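You operate a simulated robot arm through the tools that you are given. There is no shell and no other tool. Be economical: measure what you need, move in short steps, check, and stop when the job is done.

Carry out the task below with a simulated robot arm. There is one attempt and no reset: what you move stays moved.

## Task
Send trays L1 and L5 through the tray lane, the wetter first.
Fine: one run after the other with no gap; run on till both are out and show 0 G.

The check looks at the end state, three seconds after you hand in, the way a careful person would. Anything else that was tipped, shoved, dropped, spilled or broken makes it a failure.

## Robot
A 7-joint arm with a two-finger parallel gripper on a trunk, on a base that drives. Base frame: it is fixed to the floor where the robot stands at the start and does not move with it; the origin is under the middle of the robot, x ahead of it, y to its left, z up. Readings come in mm, degrees, newtons and seconds.
With the tool pointing down near the work surface it reaches from about 220 to 620 mm from the robot's upright axis, wherever it stands. Its first joint turns from -166.0 to 166.0 degrees. Places, roughly: green button of the tray lane [200, -800, 700]; white tray four [500, -1500, 1000]; white tray three [500, -1250, 1000]. Payload 1.57 kg.
The tool frame sits at the grasp point between the pads (the TCP): z along the fingers, y along the line on which they close. The tips reach 30 mm beyond it. The gripper opens to 80 mm. The fingers are 17 mm wide and 12 mm thick; the gripper's body (40 by 82 mm) begins 80 mm behind the TCP.
Orientation is that of the tool frame in the base frame, as [roll, pitch, yaw] about the fixed x, y, z axes, in that order (R = Rz(yaw) Ry(pitch) Rx(roll)). With the fingers straight down and closing along the base's y, the tool's x points along the base's -x, its y along +y and its z along -z.

## Interface
- The arm moves only by the tool play_rows. Its argument "rows" is a list of rows, each a list of 6 numbers: the shift along the tool's x, y, z in mm, then the turn, a rotation vector about the tool's x, y, z in degrees. In form: [[tx, ty, tz, rx, ry, rz], ...]. A call has 1 to 20 rows; each row is the pose to reach, as a shift and turn from the pose commanded when the call began, along the tool's axes at that moment. "fingers" is the finger opening in mm, from 0 to 80, set as the call begins (left out, the last holds). A row lasts 0.2 s, in which the tool goes at most 50 mm and 8.6 degrees; a call with a longer step from one row to the next is refused whole, and so is a gripper value outside its range. Where a pose cannot be reached the arm comes as near as it can. A force on the tool above 40 N (or 10 N above the force at the start of the call, whichever is more), or a blocked arm, ends the call early, and 0.2 s more pass. Each finger travels about 72 mm/s and halts on what it meets, pressing with about 36 N; the grip force reading is that of the motor and also rises with nothing between the fingers. The clock runs only during rows and for 0.2 s after the last one: add rows that repeat a pose to give the fingers time. It gives the time, the measured TCP pose, the force on the tool (base axes), the opening and the grip force at its end, in the units of the frame above (readings bear some noise), with the torque about the TCP (base axes, N m) and any sound that the robot's microphone picked up, and new pictures: "views" is both (left out), scene, wrist or none.
- Cameras (640 x 400 px; columns grow to the right, rows downward): "scene" is now at [199.4, -57.1, 1447.5]; the picture's right is [-0.90, -0.44, 0.00], its down [-0.38, 0.79, -0.48] and it looks along [0.21, -0.43, -0.88] (base axes); focal length 219 px, centre (320, 200). "wrist" rides on the gripper at [72, -7, -122] in the tool frame; the picture's right is [0.09, 1.00, 0.00], its down [-0.84, 0.08, -0.54] and it looks along [-0.54, 0.05, 0.84] (tool axes); focal length 238 px, centre (320, 200). There is no depth. A picture from a camera that has moved, and an enlarged one, comes with that camera's place and axes in the base frame and with its lens.
- lift_body(by): slides the trunk up (or, below 0, down) by that many mm; the arm and the scene camera ride with it, the base frame stays. It gives what a move gives, with no picture.
- steer(legs): drives the robot by 1 to 6 legs, each [ahead, left, turn to the left] in mm, mm and degrees, along the robot's own axes; the way and the turn of a leg run together, so that a leg with both is an arc; at most 1500 mm and 180 degrees a leg. The arm and the cameras ride along, it lands a little off, and it stops where it bumps. It gives what a move gives, and a new picture of the scene camera.
- turn_head(pan, tilt): turns the head with the scene camera to pan (to the left, within 86 degrees either way) and tilt (down, from -29 to 69), counted from straight ahead of the robot. It gives what a move gives, and a new picture of the scene camera.
- zoom(camera, box): a new picture of the part [left, top, right, bottom] of that camera's present view, enlarged. The clock stands still meanwhile.
- hand_in(): hands the job in; it is judged then, once.

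Work in short steps. Places have to be worked out from the pictures, the camera data and where the tool is seen: move nearer, look again, correct. Check each grasp and each placing, and mend what went wrong. You have 120 turns and 260 pictures in all, those below and enlarged ones among them. Open the gripper and draw the arm clear of the work before you hand the job in, unless the task says otherwise; then end with one line.

The tools are called as a command line: name --pt "numbers of a row" for each row, then --argument value for the rest, lists and objects as JSON in quotes. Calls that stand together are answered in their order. play_rows: Moves the arm, as the interface text tells. Its arguments: {"type":"object","properties":{"rows":{"type":"array","items":{"type":"array","items":{"type":"number"}}},"fingers":{"type":"number"},"views":{"type":"string","enum":["both","scene","wrist","none"]}},"required":["rows"]} The other tools are called the same way: lift_body (by) slides the trunk up or down; steer (legs) drives the base; turn_head (pan, tilt) turns the head that bears the scene camera; zoom (camera, box) takes an enlarged picture of a part of a camera's view; hand_in () hands the job in.

At the start:

```text
time: 0.0
position: [179.2, -316.5, 1217.5]
ee_rot: [-180.0, 0.0, -180.0]
ft_force: [-0.3, -0.5, -0.3]
torque: [0.0, -0.02, -0.02]
width: 79.9
gripper_force: 0.1
trunk travel left (down, up): [-700.0, 290.0]
robot x, y, heading: [0.6, -0.1, -0.2]
head pan, tilt: [-64.1, 61.6]
```

scene: 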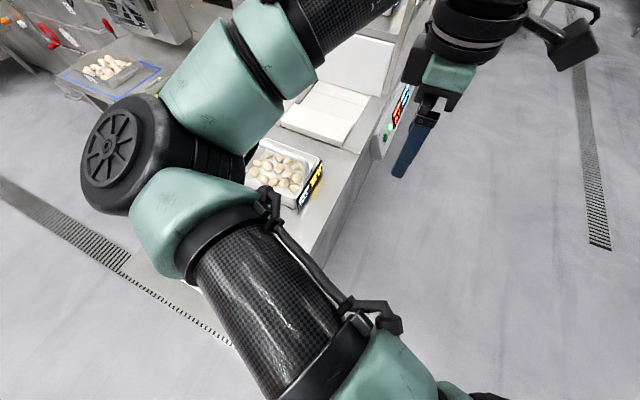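
wrist: 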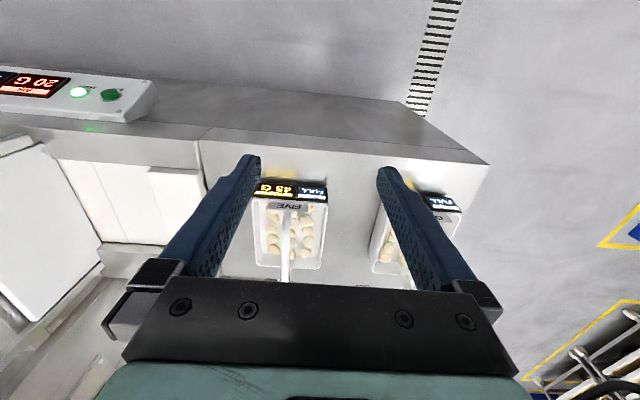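

The wrist picture shows trays with number labels and a gram display, and a lane with a panel. I enlarge these first.

zoom --camera "wrist" --box '[220, 150, 500, 300]'

zoom --camera "wrist" --box '[0, 50, 200, 175]'

zoom --camera "scene" --box '[0, 0, 420, 220]'

```text
2.29 times, centred on (360, 225) of wrist
camera zoom: at [107.8, -323.6, 1338.5], right [-0.09, 1.0, 0.0], down [0.84, 0.08, 0.54], along [0.54, 0.05, -0.84], focal length 545 px, centre (229, 143)
```

zoom: 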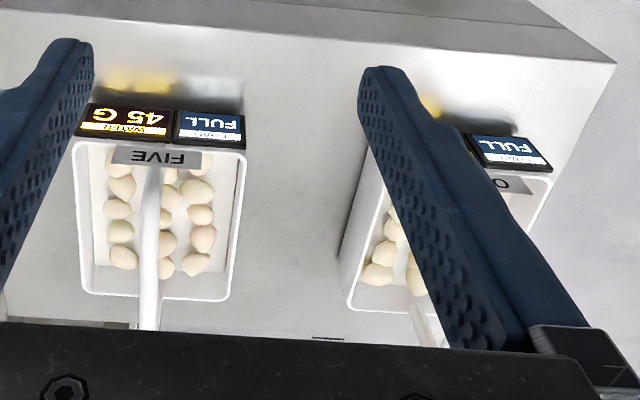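

```text
3.20 times, centred on (100, 112) of wrist
camera zoom: at [107.8, -323.6, 1338.5], right [-0.09, 1.0, 0.0], down [0.84, 0.08, 0.54], along [0.54, 0.05, -0.84], focal length 763 px, centre (1024, 480)
```

zoom: 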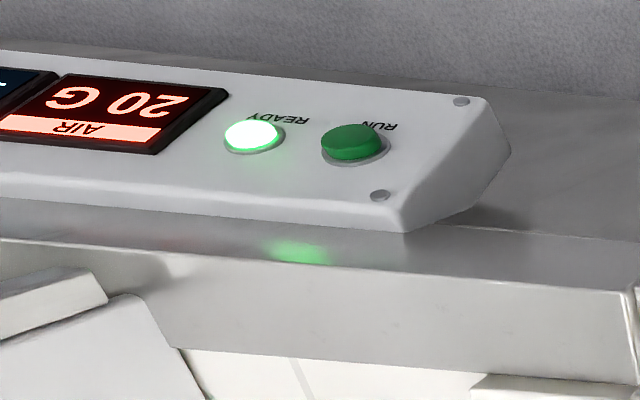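

```text
1.52 times, centred on (210, 110) of scene
camera zoom: at [199.4, -57.1, 1447.5], right [-0.9, -0.44, 0.0], down [-0.38, 0.79, -0.48], along [0.21, -0.43, -0.88], focal length 334 px, centre (488, 337)
```

zoom: 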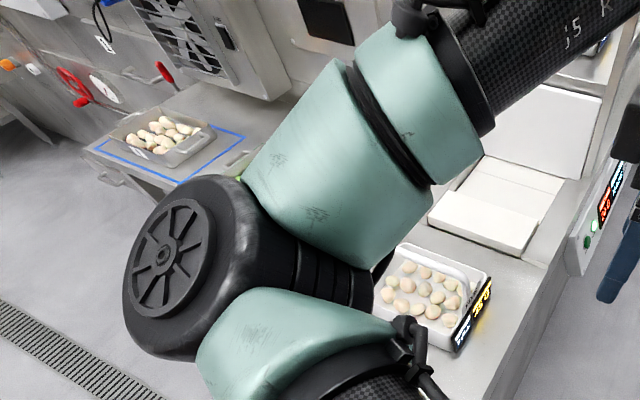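

The lane panel reads AIR 20 G and READY; tray FIVE shows 45 G water and FULL load. I look around with the head to see the rest.

turn_head --pan -86 --tilt 25

turn_head --pan -40 --tilt 30

turn_head --pan 20 --tilt 30

```text
time: 1.0
position: [178.9, -315.6, 1218.4]
ee_rot: [-180.0, 0.0, -180.0]
ft_force: [-0.1, 0.4, -0.4]
torque: [-0.01, -0.01, 0.01]
width: 80.2
gripper_force: 0.1
trunk travel left (down, up): [-700.0, 290.0]
robot x, y, heading: [1.5, -0.3, -0.2]
head pan, tilt: [-85.9, 25.0]
camera scene: at [177.7, -90.7, 1499.3], right [-1.0, -0.07, 0.0], down [-0.03, 0.42, -0.91], along [0.06, -0.9, -0.42], focal length 219 px, centre (320, 200)
```

scene: 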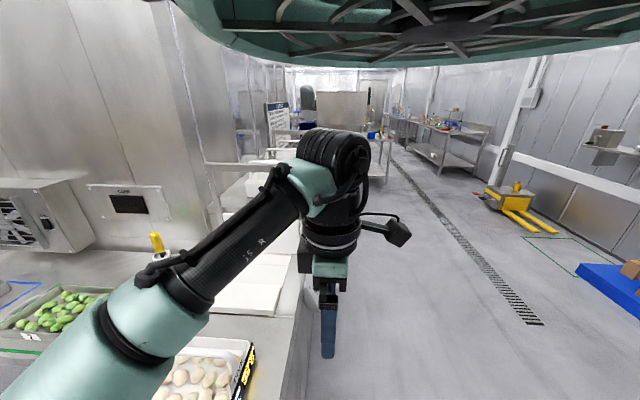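

```text
time: 2.2
position: [178.7, -315.5, 1218.1]
ee_rot: [-180.0, -0.1, -179.9]
ft_force: [-1.0, -0.3, -0.2]
torque: [0.02, 0.01, 0.0]
width: 79.9
gripper_force: 0.0
trunk travel left (down, up): [-700.0, 290.0]
robot x, y, heading: [0.5, 0.6, -0.1]
head pan, tilt: [-40.0, 30.0]
camera scene: at [240.3, -57.0, 1491.5], right [-0.64, -0.77, 0.0], down [-0.38, 0.32, -0.87], along [0.66, -0.56, -0.5], focal length 219 px, centre (320, 200)
```

scene: 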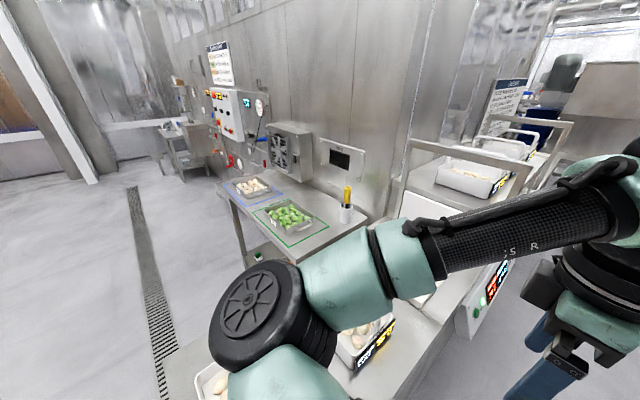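

```text
time: 3.5
position: [179.3, -317.2, 1217.7]
ee_rot: [179.9, -0.1, -180.0]
ft_force: [0.2, 0.0, 0.9]
torque: [0.0, -0.06, -0.03]
width: 80.1
gripper_force: 0.1
trunk travel left (down, up): [-700.0, 290.0]
robot x, y, heading: [4.1, 1.4, 0.0]
head pan, tilt: [20.0, 30.0]
camera scene: at [256.1, 32.0, 1491.4], right [0.34, -0.94, 0.0], down [-0.47, -0.17, -0.87], along [0.81, 0.3, -0.5], focal length 219 px, centre (320, 200)
```

scene: 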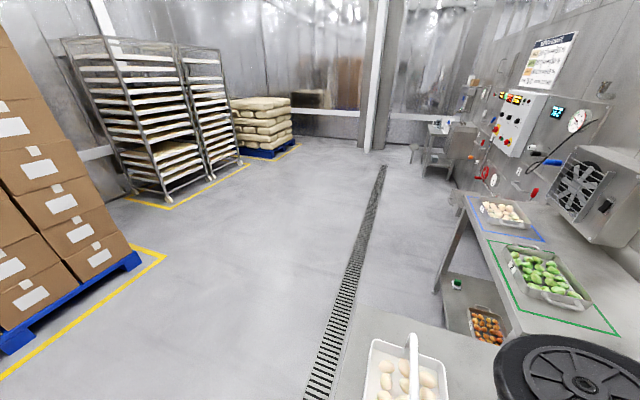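

There are notice boards, one near the lane. I look at it and the lane enlarged.

turn_head --pan -60 --tilt 20

zoom --camera "scene" --box '[260, 40, 500, 190]'

```text
time: 5.0
position: [179.0, -314.9, 1217.1]
ee_rot: [180.0, 0.0, 180.0]
ft_force: [1.2, -0.2, -0.1]
torque: [0.04, -0.01, 0.01]
width: 79.8
gripper_force: 0.0
trunk travel left (down, up): [-700.0, 290.0]
robot x, y, heading: [-0.7, -1.4, -0.2]
head pan, tilt: [-60.0, 20.0]
camera scene: at [217.7, -79.4, 1507.5], right [-0.87, -0.5, 0.0], down [-0.17, 0.3, -0.94], along [0.47, -0.81, -0.34], focal length 219 px, centre (320, 200)
```

scene: 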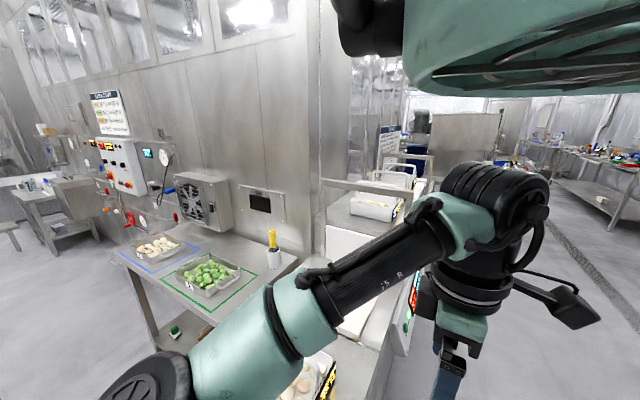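

```text
2.67 times, centred on (380, 115) of scene
camera zoom: at [217.7, -79.4, 1507.5], right [-0.87, -0.5, 0.0], down [-0.17, 0.3, -0.94], along [0.47, -0.81, -0.34], focal length 584 px, centre (160, 427)
```

zoom: 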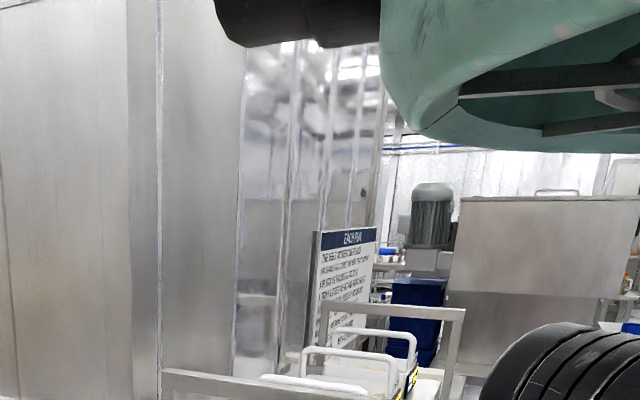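

The board by the lane ("EACH RUN ...") is too far to read. I back off a little and drive right towards it, along the clear aisle.

steer --legs '[[-150, 0, 0], [0, -700, 0]]'

turn_head --pan -45 --tilt 20

```text
time: 9.8
position: [24.5, -1015.5, 1218.2]
ee_rot: [180.0, 0.0, 179.7]
ft_force: [-0.2, -0.3, -0.4]
torque: [-0.02, -0.01, 0.01]
width: 80.1
gripper_force: 0.1
trunk travel left (down, up): [-700.0, 290.0]
robot x, y, heading: [-152.1, -696.7, -0.4]
head pan, tilt: [-60.0, 20.0]
camera scene: at [64.6, -779.5, 1507.5], right [-0.87, -0.49, 0.0], down [-0.17, 0.3, -0.94], along [0.47, -0.82, -0.34], focal length 219 px, centre (320, 200)
```

scene: 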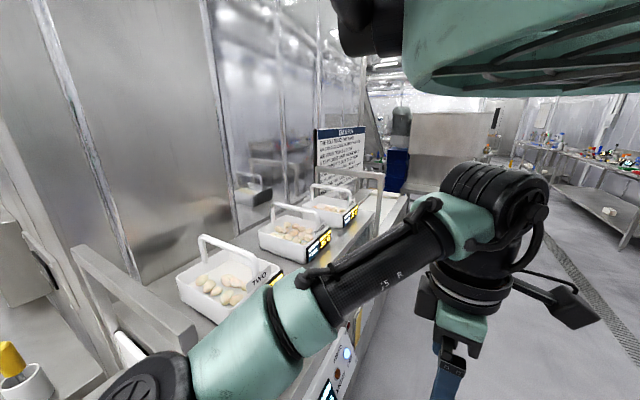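

```text
time: 10.6
position: [25.1, -1015.2, 1217.5]
ee_rot: [-180.0, 0.0, 179.7]
ft_force: [0.4, -0.4, -0.3]
torque: [0.01, 0.0, -0.02]
width: 80.1
gripper_force: 0.0
trunk travel left (down, up): [-700.0, 290.0]
robot x, y, heading: [-154.7, -700.2, -0.4]
head pan, tilt: [-45.0, 20.0]
camera scene: at [83.9, -764.6, 1507.5], right [-0.71, -0.7, 0.0], down [-0.24, 0.24, -0.94], along [0.66, -0.67, -0.34], focal length 219 px, centre (320, 200)
```

scene: 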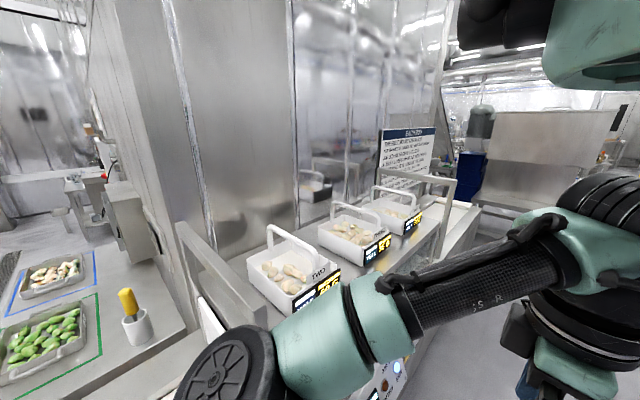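

zoom --camera "scene" --box '[360, 115, 460, 195]'

zoom --camera "scene" --box '[180, 160, 480, 400]'

play_rows --pt "0 0 0 0 0 0" --views "wrist"

```text
5.00 times, centred on (410, 155) of scene
camera zoom: at [83.9, -764.6, 1507.5], right [-0.71, -0.7, 0.0], down [-0.24, 0.24, -0.94], along [0.66, -0.67, -0.34], focal length 1095 px, centre (-130, 425)
```

zoom: 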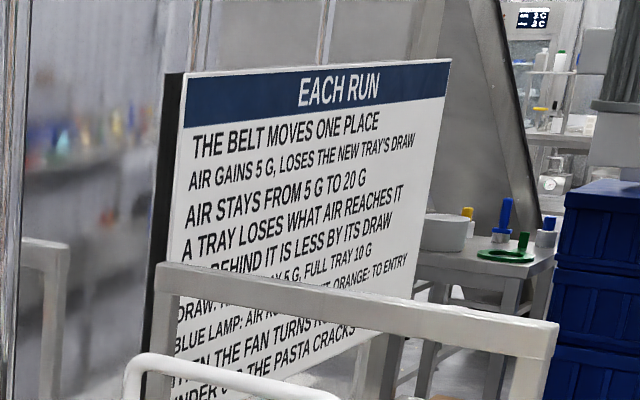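

```text
1.67 times, centred on (330, 280) of scene
camera zoom: at [83.9, -764.6, 1507.5], right [-0.71, -0.7, 0.0], down [-0.24, 0.24, -0.94], along [0.66, -0.67, -0.34], focal length 365 px, centre (303, 67)
```

zoom: 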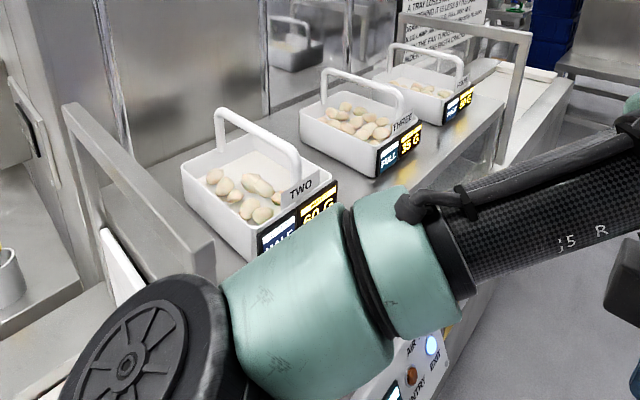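

```text
time: 11.0
position: [24.9, -1016.1, 1218.0]
ee_rot: [-180.0, -0.1, 179.7]
ft_force: [-0.3, 0.2, -0.1]
torque: [-0.02, -0.01, -0.01]
width: 79.9
gripper_force: 0.0
trunk travel left (down, up): [-700.0, 290.0]
robot x, y, heading: [-154.1, -698.0, -0.3]
head pan, tilt: [-45.0, 20.0]
camera wrist: at [-46.6, -1022.8, 1338.6], right [-0.09, 1.0, 0.0], down [0.84, 0.07, 0.54], along [0.54, 0.05, -0.84], focal length 238 px, centre (320, 200)
```

wrist: 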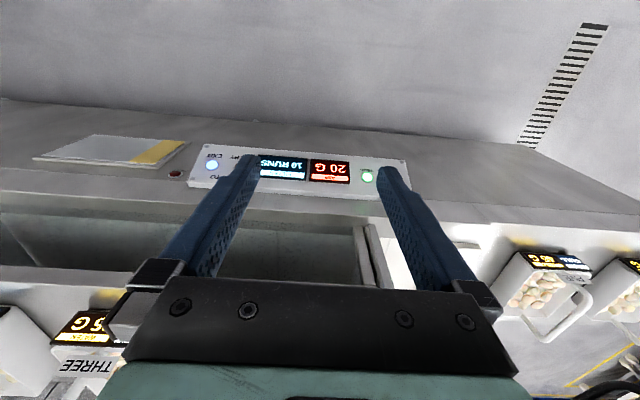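

The board's lower part is hidden behind the frame. I raise the trunk and drive a bit further to read it all.

lift_body --by 280

steer --legs '[[0, -450, 0]]'

turn_head --pan -45 --tilt 32

```text
time: 13.8
position: [25.3, -1016.2, 1497.3]
ee_rot: [180.0, 0.0, 179.7]
ft_force: [-0.1, -0.4, 0.2]
torque: [0.0, 0.02, -0.03]
width: 80.1
gripper_force: 0.1
trunk travel left (down, up): [-980.0, 10.0]
robot x, y, heading: [-153.3, -698.0, -0.4]
head pan, tilt: [-45.0, 20.0]
```

```text
time: 16.5
position: [18.7, -1462.7, 1498.4]
ee_rot: [-180.0, 0.0, 179.4]
ft_force: [0.3, 0.0, -0.1]
torque: [-0.04, 0.03, 0.01]
width: 80.1
gripper_force: 0.0
trunk travel left (down, up): [-980.0, 10.0]
robot x, y, heading: [-155.2, -1145.8, -1.0]
head pan, tilt: [-45.0, 20.0]
camera scene: at [80.0, -1211.1, 1787.6], right [-0.71, -0.7, 0.0], down [-0.24, 0.24, -0.94], along [0.66, -0.67, -0.34], focal length 219 px, centre (320, 200)
```

scene: 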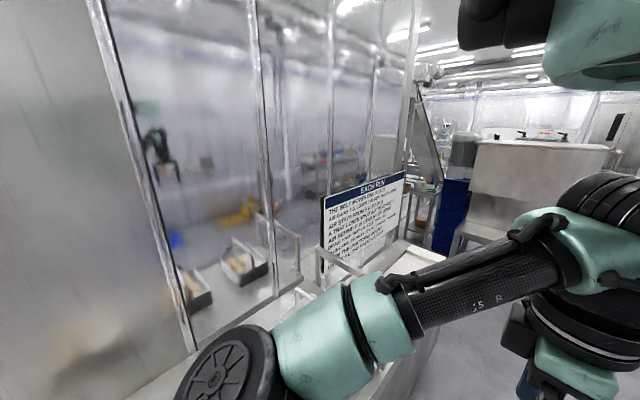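

```text
time: 17.2
position: [20.2, -1463.0, 1498.5]
ee_rot: [-179.9, 0.0, 179.4]
ft_force: [0.1, 0.0, -0.6]
torque: [-0.02, 0.0, 0.01]
width: 80.3
gripper_force: 0.0
trunk travel left (down, up): [-980.0, 10.0]
robot x, y, heading: [-154.1, -1146.7, -0.5]
head pan, tilt: [-45.0, 32.0]
camera scene: at [77.5, -1210.3, 1768.3], right [-0.71, -0.7, 0.0], down [-0.37, 0.38, -0.85], along [0.59, -0.61, -0.53], focal length 219 px, centre (320, 200)
```

scene: 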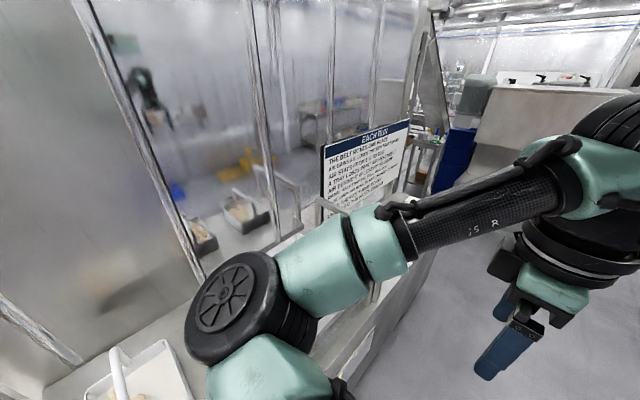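

zoom --camera "scene" --box '[310, 110, 430, 230]'

play_rows --pt "0 0 0 0 0 0" --views "wrist"

```text
3.33 times, centred on (370, 170) of scene
camera zoom: at [77.5, -1210.3, 1768.3], right [-0.71, -0.7, 0.0], down [-0.37, 0.38, -0.85], along [0.59, -0.61, -0.53], focal length 730 px, centre (153, 300)
```

zoom: 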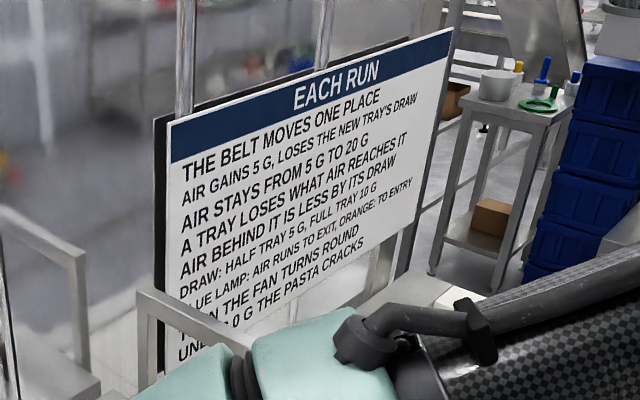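

```text
time: 17.6
position: [20.3, -1463.2, 1497.3]
ee_rot: [-180.0, 0.1, 179.4]
ft_force: [0.4, -0.3, -0.5]
torque: [0.02, 0.02, 0.02]
width: 80.0
gripper_force: 0.0
trunk travel left (down, up): [-980.0, 10.0]
robot x, y, heading: [-159.2, -1144.2, -0.7]
head pan, tilt: [-45.0, 32.0]
camera wrist: at [-51.8, -1469.5, 1618.6], right [-0.08, 1.0, 0.0], down [0.84, 0.07, 0.54], along [0.54, 0.04, -0.84], focal length 238 px, centre (320, 200)
```

wrist: 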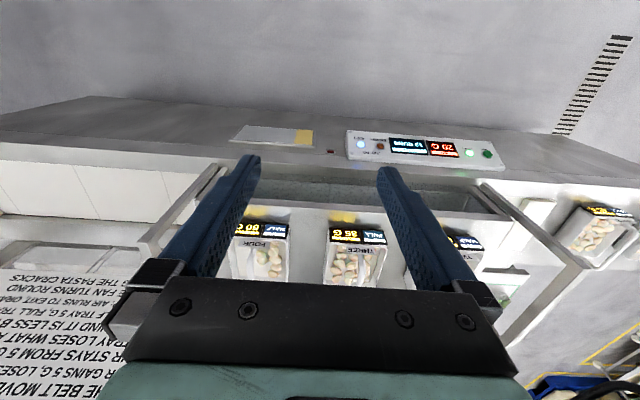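

Most of the board is readable; the lower lines I read from the wrist view, and the trays and panel too.

zoom --camera "wrist" --box '[0, 240, 140, 400]'

zoom --camera "wrist" --box '[220, 120, 500, 290]'

zoom --camera "scene" --box '[310, 160, 370, 230]'

```text
2.50 times, centred on (70, 320) of wrist
camera zoom: at [-51.8, -1469.5, 1618.6], right [-0.08, 1.0, 0.0], down [0.84, 0.07, 0.54], along [0.54, 0.04, -0.84], focal length 596 px, centre (945, -100)
```

zoom: 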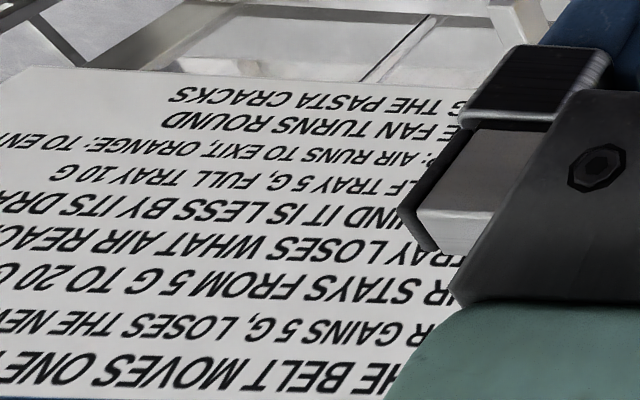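

```text
2.29 times, centred on (360, 205) of wrist
camera zoom: at [-51.8, -1469.5, 1618.6], right [-0.08, 1.0, 0.0], down [0.84, 0.07, 0.54], along [0.54, 0.04, -0.84], focal length 545 px, centre (229, 189)
```

zoom: 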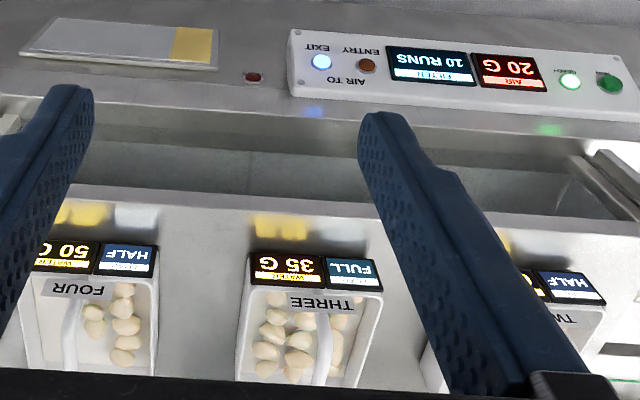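

```text
5.71 times, centred on (340, 195) of scene
camera zoom: at [77.5, -1209.5, 1768.3], right [-0.71, -0.7, 0.0], down [-0.37, 0.38, -0.85], along [0.59, -0.61, -0.53], focal length 1252 px, centre (206, 229)
```

zoom: 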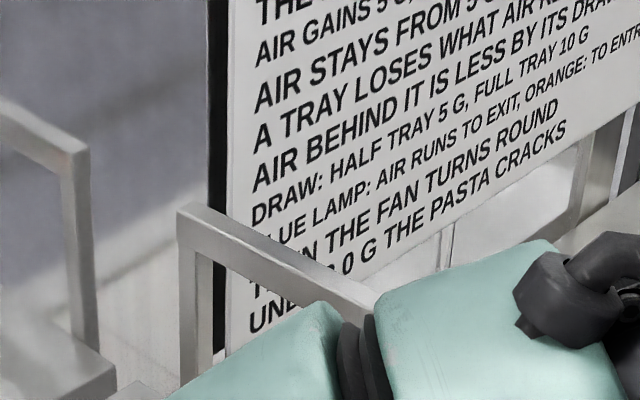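

Board read fully: belt one step, air +5 minus the new tray's draw (5–20), trays lose the air in order along the flow, fan then reverses, under 0 G cracks. Now I look at the lane itself more closely.

turn_head --pan 0 --tilt 50

turn_head --pan 50 --tilt 45

turn_head --pan -50 --tilt 55

```text
time: 18.8
position: [19.4, -1462.4, 1498.5]
ee_rot: [180.0, 0.0, 179.4]
ft_force: [-0.1, -0.5, -0.5]
torque: [0.0, 0.04, -0.04]
width: 79.9
gripper_force: 0.1
trunk travel left (down, up): [-980.0, 10.0]
robot x, y, heading: [-158.9, -1142.7, -0.6]
head pan, tilt: [0.0, 50.0]
camera scene: at [91.9, -1146.5, 1742.0], right [-0.01, -1.0, 0.0], down [-0.77, 0.01, -0.64], along [0.64, -0.01, -0.77], focal length 219 px, centre (320, 200)
```

scene: 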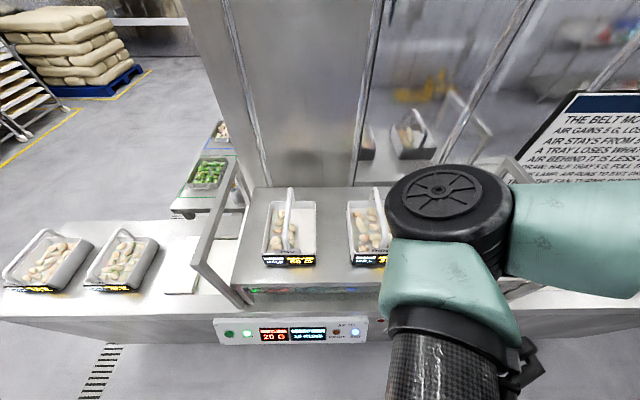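

```text
time: 19.9
position: [20.1, -1462.3, 1497.5]
ee_rot: [179.9, 0.0, 179.4]
ft_force: [-0.1, -0.2, -0.8]
torque: [0.02, 0.01, 0.02]
width: 79.9
gripper_force: 0.0
trunk travel left (down, up): [-980.0, 10.0]
robot x, y, heading: [-154.5, -1143.5, -0.5]
head pan, tilt: [50.0, 45.0]
camera scene: at [67.9, -1083.9, 1748.8], right [0.76, -0.65, 0.0], down [-0.46, -0.54, -0.71], along [0.46, 0.54, -0.71], focal length 219 px, centre (320, 200)
```

scene: 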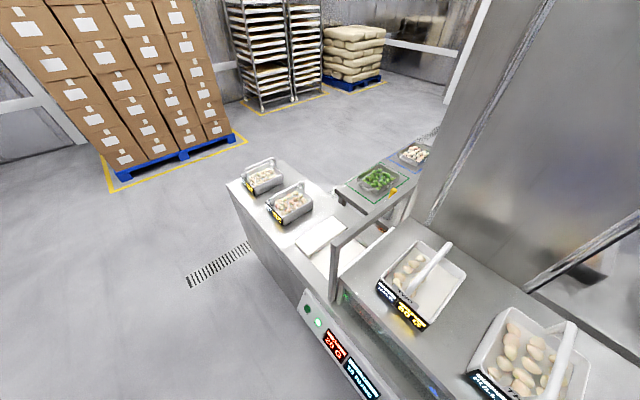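

```text
time: 21.7
position: [19.3, -1463.2, 1498.0]
ee_rot: [180.0, 0.0, 179.5]
ft_force: [-1.1, -0.1, -0.6]
torque: [0.0, -0.04, -0.03]
width: 80.3
gripper_force: 0.1
trunk travel left (down, up): [-980.0, 10.0]
robot x, y, heading: [-157.2, -1144.1, -0.4]
head pan, tilt: [-50.0, 55.0]
camera scene: at [60.6, -1201.3, 1735.4], right [-0.77, -0.64, 0.0], down [-0.52, 0.63, -0.57], along [0.36, -0.44, -0.82], focal length 219 px, centre (320, 200)
```

scene: 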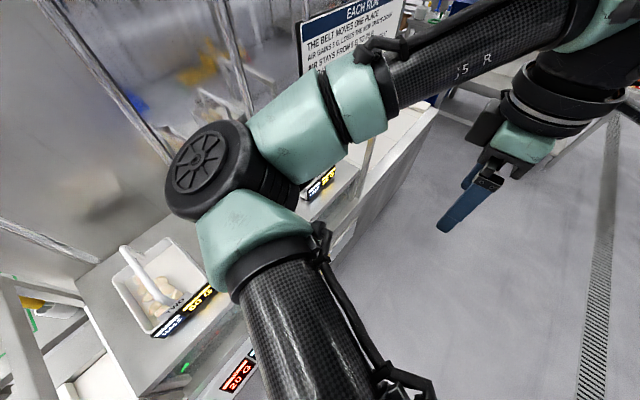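

I enlarge the left bench to read trays ONE and FIVE and the loading place.

turn_head --pan 35 --tilt 45

zoom --camera "scene" --box '[150, 180, 390, 330]'

zoom --camera "scene" --box '[300, 280, 480, 400]'

```text
time: 23.3
position: [19.4, -1462.5, 1498.4]
ee_rot: [-180.0, 0.0, 179.4]
ft_force: [0.5, 0.0, 0.2]
torque: [-0.03, 0.02, 0.0]
width: 79.8
gripper_force: 0.1
trunk travel left (down, up): [-980.0, 10.0]
robot x, y, heading: [-160.2, -1143.5, -0.6]
head pan, tilt: [35.0, 45.0]
camera scene: at [82.0, -1099.7, 1748.8], right [0.56, -0.83, 0.0], down [-0.58, -0.4, -0.71], along [0.58, 0.4, -0.71], focal length 219 px, centre (320, 200)
```

scene: 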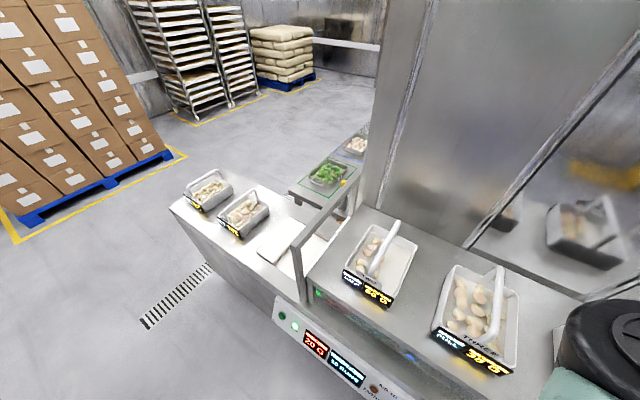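

```text
2.67 times, centred on (270, 255) of scene
camera zoom: at [82.0, -1099.7, 1748.8], right [0.56, -0.83, 0.0], down [-0.58, -0.4, -0.71], along [0.58, 0.4, -0.71], focal length 584 px, centre (453, 53)
```

zoom: 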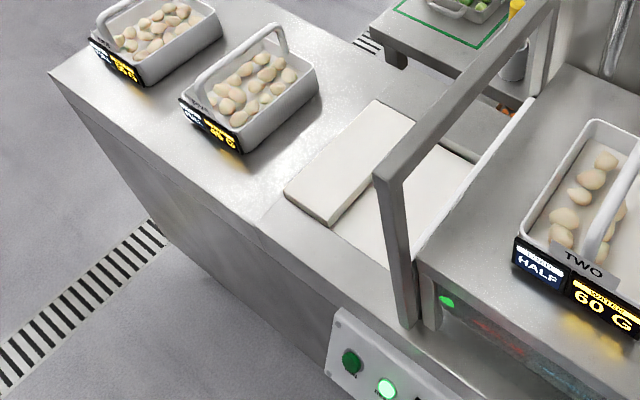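

```text
3.33 times, centred on (390, 340) of scene
camera zoom: at [82.0, -1099.7, 1748.8], right [0.56, -0.83, 0.0], down [-0.58, -0.4, -0.71], along [0.58, 0.4, -0.71], focal length 730 px, centre (87, -267)
```

zoom: 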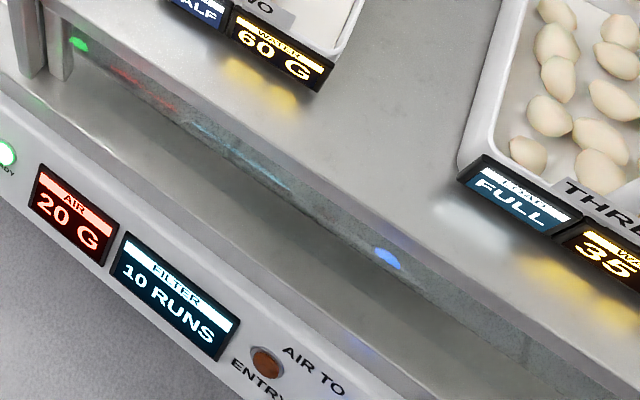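

I drive back left in front of the bench to read trays ONE and FIVE and plan the grasp.

steer --legs '[[0, 800, 0]]'

turn_head --pan 0 --tilt 60

zoom --camera "scene" --box '[100, 140, 540, 400]'

play_rows --pt "0 0 0 0 0 0" --views "wrist"

```text
time: 27.6
position: [27.7, -665.5, 1497.8]
ee_rot: [180.0, 0.0, 179.2]
ft_force: [-0.2, 0.6, 0.3]
torque: [0.0, 0.0, 0.01]
width: 80.2
gripper_force: 0.1
trunk travel left (down, up): [-980.0, 10.0]
robot x, y, heading: [-150.0, -348.3, -0.5]
head pan, tilt: [35.0, 45.0]
camera scene: at [90.4, -302.1, 1748.9], right [0.56, -0.83, 0.0], down [-0.58, -0.4, -0.71], along [0.58, 0.4, -0.71], focal length 219 px, centre (320, 200)
```

scene: 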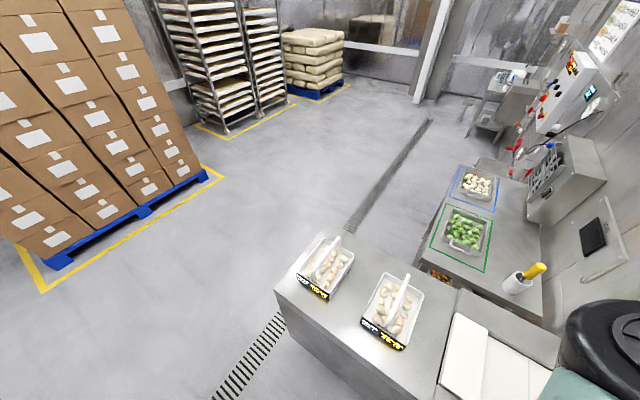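

```text
time: 28.6
position: [27.8, -665.5, 1498.0]
ee_rot: [180.0, 0.1, 179.4]
ft_force: [-0.4, 0.6, -0.8]
torque: [-0.01, 0.05, -0.02]
width: 80.0
gripper_force: 0.0
trunk travel left (down, up): [-980.0, 10.0]
robot x, y, heading: [-147.4, -347.4, -0.6]
head pan, tilt: [0.0, 60.0]
camera scene: at [89.9, -348.3, 1729.4], right [-0.01, -1.0, 0.0], down [-0.87, 0.01, -0.5], along [0.5, 0.0, -0.87], focal length 219 px, centre (320, 200)
```

scene: 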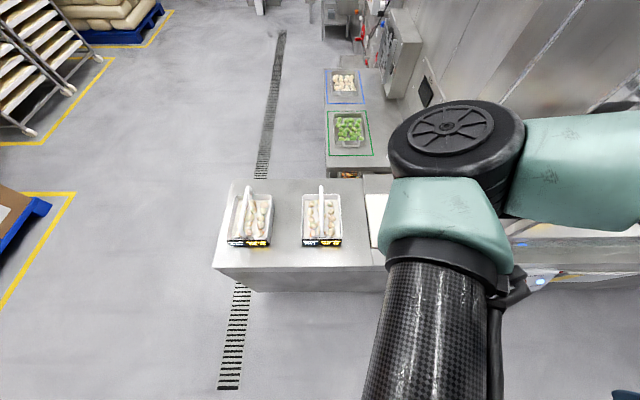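

```text
1.45 times, centred on (320, 270) of scene
camera zoom: at [89.9, -348.3, 1729.4], right [-0.01, -1.0, 0.0], down [-0.87, 0.01, -0.5], along [0.5, 0.0, -0.87], focal length 319 px, centre (320, 98)
```

zoom: 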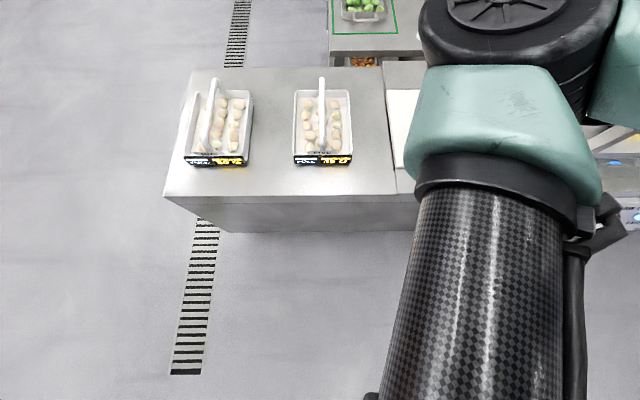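

```text
time: 29.0
position: [28.4, -663.9, 1497.0]
ee_rot: [-179.9, -0.1, 179.4]
ft_force: [0.0, -0.1, -0.4]
torque: [0.0, 0.05, -0.01]
width: 80.2
gripper_force: 0.1
trunk travel left (down, up): [-980.0, 10.0]
robot x, y, heading: [-145.6, -345.5, -0.6]
head pan, tilt: [0.0, 60.0]
camera wrist: at [-43.3, -671.5, 1618.6], right [-0.08, 1.0, 0.0], down [0.84, 0.07, 0.54], along [0.54, 0.04, -0.84], focal length 238 px, centre (320, 200)
```

wrist: 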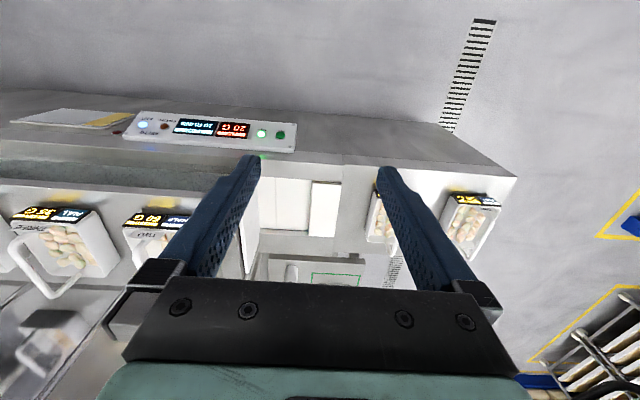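

zoom --camera "scene" --box '[220, 180, 350, 260]'

zoom --camera "wrist" --box '[120, 90, 520, 290]'

```text
4.92 times, centred on (285, 220) of scene
camera zoom: at [89.9, -348.1, 1729.4], right [-0.01, -1.0, 0.0], down [-0.87, 0.01, -0.5], along [0.5, -0.01, -0.87], focal length 1079 px, centre (492, 102)
```

zoom: 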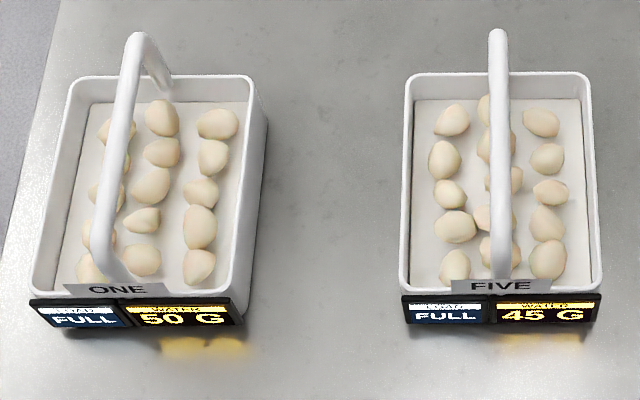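

```text
1.60 times, centred on (320, 190) of wrist
camera zoom: at [-43.3, -671.5, 1618.6], right [-0.08, 1.0, 0.0], down [0.84, 0.07, 0.54], along [0.54, 0.04, -0.84], focal length 381 px, centre (320, 216)
```

zoom: 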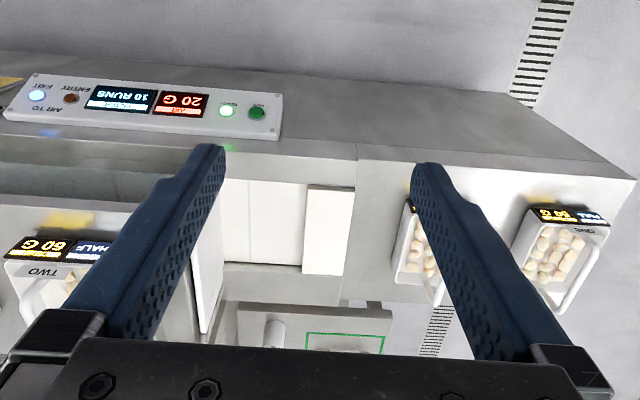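

ONE is 50 G FULL (wetter), FIVE 45 G FULL. With 4 lane places my hand simulation (air 20, blue first) gives ONE 35-25-20-0 and FIVE 45-30-20-0, so 6 runs with no gap. Now I bring the arm to the front of the robot while high up.

play_rows --pt "-38 21 0 0 0 0" --pt "-75 42 0 0 0 0" --pt "-112 62 0 0 0 0" --pt "-150 83 0 0 0 0" --pt "-188 104 0 0 0 0" --pt "-225 125 0 0 0 0" --pt "-262 145 0 0 0 0" --pt "-300 166 0 0 0 0"

```text
time: 30.8
position: [330.3, -500.1, 1497.8]
ee_rot: [180.0, 0.0, 179.4]
ft_force: [0.2, -0.4, 0.8]
torque: [-0.01, 0.0, -0.01]
width: 80.0
gripper_force: 0.0
trunk travel left (down, up): [-980.0, 10.0]
robot x, y, heading: [-149.4, -346.5, -0.5]
head pan, tilt: [0.0, 60.0]
camera scene: at [90.6, -347.7, 1729.2], right [-0.01, -1.0, 0.0], down [-0.87, 0.01, -0.5], along [0.5, -0.01, -0.87], focal length 219 px, centre (320, 200)
camera wrist: at [259.7, -507.8, 1618.7], right [-0.08, 1.0, 0.0], down [0.84, 0.07, 0.54], along [0.54, 0.04, -0.84], focal length 238 px, centre (320, 200)
```

scene: 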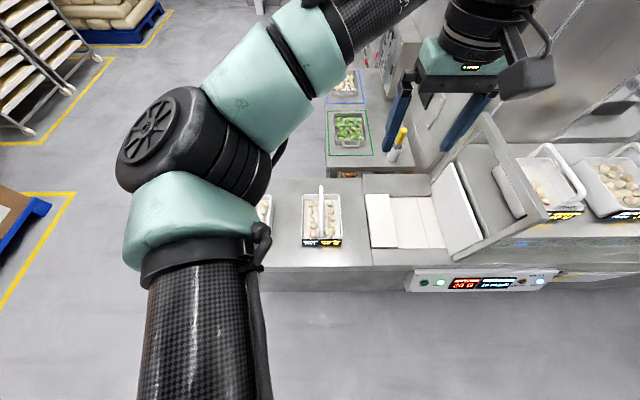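
wrist: 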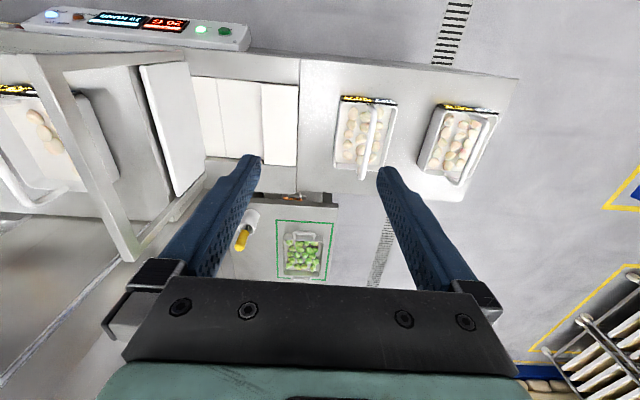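

The entry is now visible in the scene view; I enlarge it.

zoom --camera "scene" --box '[350, 150, 570, 300]'

zoom --camera "wrist" --box '[120, 0, 320, 180]'

```text
2.67 times, centred on (460, 225) of scene
camera zoom: at [90.6, -347.7, 1729.2], right [-0.01, -1.0, 0.0], down [-0.87, 0.01, -0.5], along [0.5, -0.01, -0.87], focal length 584 px, centre (-53, 133)
```

zoom: 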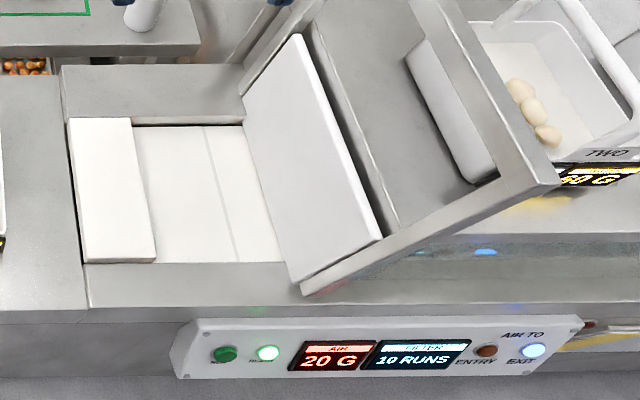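

```text
2.22 times, centred on (220, 90) of wrist
camera zoom: at [259.7, -507.8, 1618.7], right [-0.08, 1.0, 0.0], down [0.84, 0.07, 0.54], along [0.54, 0.04, -0.84], focal length 530 px, centre (542, 444)
```

zoom: 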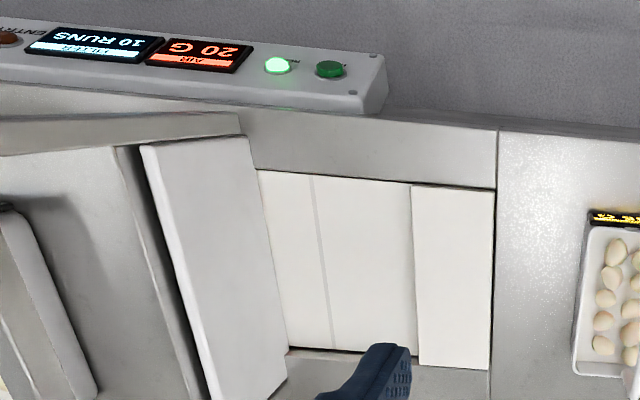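

The belt's open section lies between a white slab and the hanging white door at about y −675 to −855, x 365–608. I drive in so that the wrist camera looks at it from above.

steer --legs '[[100, -200, 0]]'

lift_body --by -200

play_rows --pt "0 0 0 0 0 0"

```text
time: 32.5
position: [425.7, -700.3, 1498.5]
ee_rot: [-180.0, 0.1, 179.3]
ft_force: [-0.4, -0.2, 0.7]
torque: [-0.02, -0.01, -0.02]
width: 79.9
gripper_force: 0.1
trunk travel left (down, up): [-980.0, 10.0]
robot x, y, heading: [-49.8, -544.3, -1.1]
head pan, tilt: [0.0, 60.0]
camera scene: at [186.2, -546.6, 1729.4], right [-0.01, -1.0, 0.0], down [-0.87, 0.01, -0.5], along [0.5, -0.01, -0.87], focal length 219 px, centre (320, 200)
```

scene: 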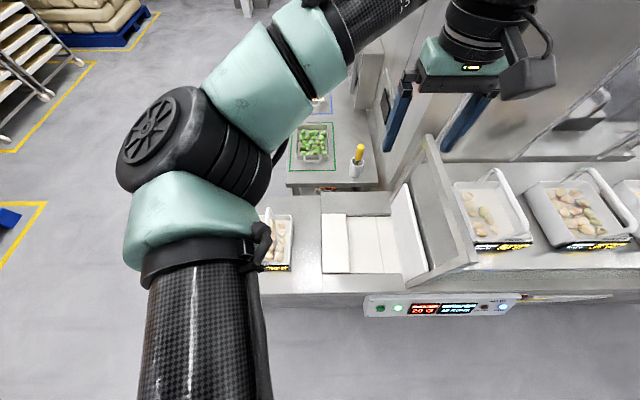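

```text
time: 34.7
position: [426.5, -701.5, 1298.5]
ee_rot: [-180.0, 0.0, 179.3]
ft_force: [-1.2, 0.8, 0.1]
torque: [-0.02, 0.03, -0.03]
width: 80.1
gripper_force: 0.0
trunk travel left (down, up): [-780.0, 210.0]
robot x, y, heading: [-48.9, -549.4, -0.8]
head pan, tilt: [0.0, 60.0]
```

```text
time: 35.1
position: [425.3, -702.1, 1298.2]
ee_rot: [180.0, 0.1, 179.3]
ft_force: [-0.2, -0.6, -0.5]
torque: [0.01, -0.02, -0.02]
width: 80.0
gripper_force: 0.0
trunk travel left (down, up): [-780.0, 210.0]
robot x, y, heading: [-51.1, -547.4, -0.9]
head pan, tilt: [0.0, 60.0]
camera scene: at [186.7, -547.7, 1529.4], right [-0.01, -1.0, 0.0], down [-0.87, 0.01, -0.5], along [0.5, -0.01, -0.87], focal length 219 px, centre (320, 200)
camera wrist: at [355.1, -708.5, 1418.9], right [-0.08, 1.0, 0.0], down [0.84, 0.07, 0.54], along [0.54, 0.04, -0.84], focal length 238 px, centre (320, 200)
```

scene: 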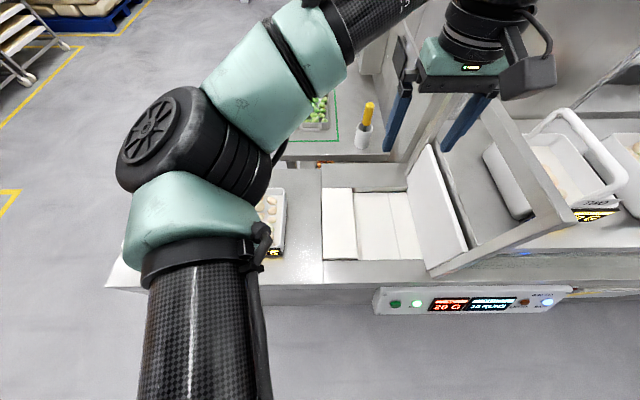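
wrist: 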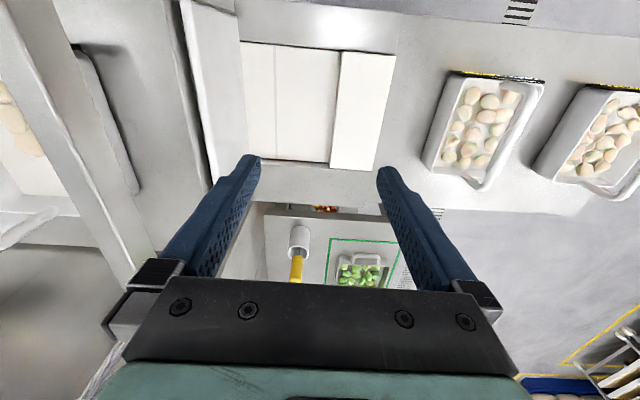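

The geometry agrees from both cameras: belt top z≈850, open place y −667…−872, so its centre is about (495, −770). I extend the arm slightly and drive left to stand over tray ONE.

play_rows --pt "-35 0 0 0 0 0" --pt "-70 0 0 0 0 0" --views "none"

steer --legs '[[0, 630, 0.8]]'

play_rows --pt "0 0 0 0 0 0" --views "wrist"

```text
time: 35.7
position: [495.6, -701.8, 1298.2]
ee_rot: [180.0, 0.0, 179.3]
ft_force: [0.2, 0.2, 0.4]
torque: [-0.01, -0.02, 0.02]
width: 80.2
gripper_force: 0.1
trunk travel left (down, up): [-780.0, 210.0]
robot x, y, heading: [-48.1, -548.8, -0.3]
head pan, tilt: [0.0, 60.0]
```

```text
time: 39.2
position: [502.1, -72.7, 1296.2]
ee_rot: [179.9, 0.0, 179.7]
ft_force: [-0.6, 0.2, 0.0]
torque: [-0.02, 0.03, -0.01]
width: 80.0
gripper_force: 0.0
trunk travel left (down, up): [-780.0, 210.0]
robot x, y, heading: [-44.0, 81.4, -0.6]
head pan, tilt: [0.0, 60.0]
camera scene: at [192.4, 79.6, 1529.4], right [-0.01, -1.0, 0.0], down [-0.87, 0.01, -0.5], along [0.5, 0.0, -0.87], focal length 219 px, centre (320, 200)
```

scene: 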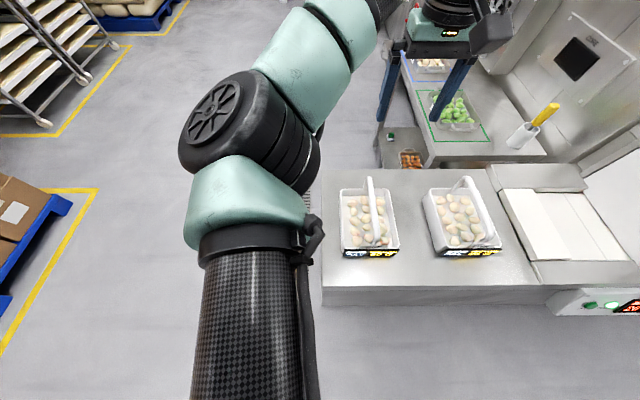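

```text
time: 39.6
position: [501.7, -74.5, 1297.6]
ee_rot: [180.0, 0.0, 179.7]
ft_force: [0.2, 0.8, 0.9]
torque: [0.0, 0.03, -0.01]
width: 80.2
gripper_force: 0.1
trunk travel left (down, up): [-780.0, 210.0]
robot x, y, heading: [-45.2, 81.4, -0.6]
head pan, tilt: [0.0, 60.0]
camera wrist: at [431.1, -80.3, 1419.2], right [-0.09, 1.0, 0.0], down [0.84, 0.07, 0.54], along [0.54, 0.05, -0.84], focal length 238 px, centre (320, 200)
```

wrist: 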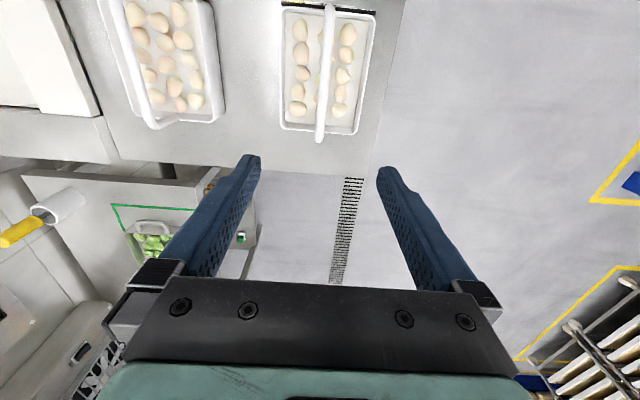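

Handle of ONE triangulates to y≈−67, top z≈995. I correct y by 7 mm, x slightly back, and lower the trunk to just above it.

play_rows --pt "9 7 0 0 0 0" --views "none"

lift_body --by -230

play_rows --pt "0 0 0 0 0 0"

```text
time: 40.0
position: [494.1, -64.5, 1298.4]
ee_rot: [-180.0, 0.0, 179.7]
ft_force: [-0.2, 0.1, 0.2]
torque: [-0.01, -0.02, -0.03]
width: 79.9
gripper_force: 0.1
trunk travel left (down, up): [-780.0, 210.0]
robot x, y, heading: [-43.8, 78.1, -0.5]
head pan, tilt: [0.0, 60.0]
```

```text
time: 42.4
position: [492.7, -65.9, 1068.9]
ee_rot: [179.9, 0.0, 179.8]
ft_force: [0.4, 0.4, 0.2]
torque: [0.03, -0.03, 0.01]
width: 80.1
gripper_force: 0.0
trunk travel left (down, up): [-550.0, 440.0]
robot x, y, heading: [-43.4, 79.4, -0.7]
head pan, tilt: [0.0, 60.0]
```

```text
time: 42.8
position: [494.1, -66.4, 1067.3]
ee_rot: [-180.0, 0.0, 179.7]
ft_force: [-0.6, 0.5, -0.3]
torque: [0.02, -0.02, -0.02]
width: 80.1
gripper_force: 0.0
trunk travel left (down, up): [-550.0, 440.0]
robot x, y, heading: [-44.5, 78.6, -0.4]
head pan, tilt: [0.0, 60.0]
camera scene: at [192.4, 79.6, 1299.4], right [-0.01, -1.0, 0.0], down [-0.87, 0.01, -0.5], along [0.5, 0.0, -0.87], focal length 219 px, centre (320, 200)
camera wrist: at [422.1, -73.0, 1189.4], right [-0.09, 1.0, 0.0], down [0.84, 0.07, 0.54], along [0.54, 0.05, -0.84], focal length 238 px, centre (320, 200)
```

scene: 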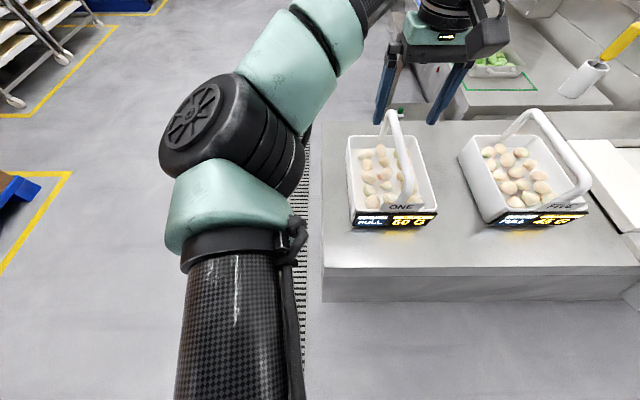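
wrist: 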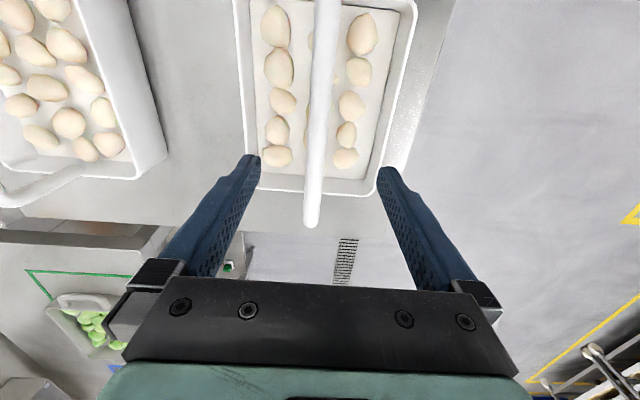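

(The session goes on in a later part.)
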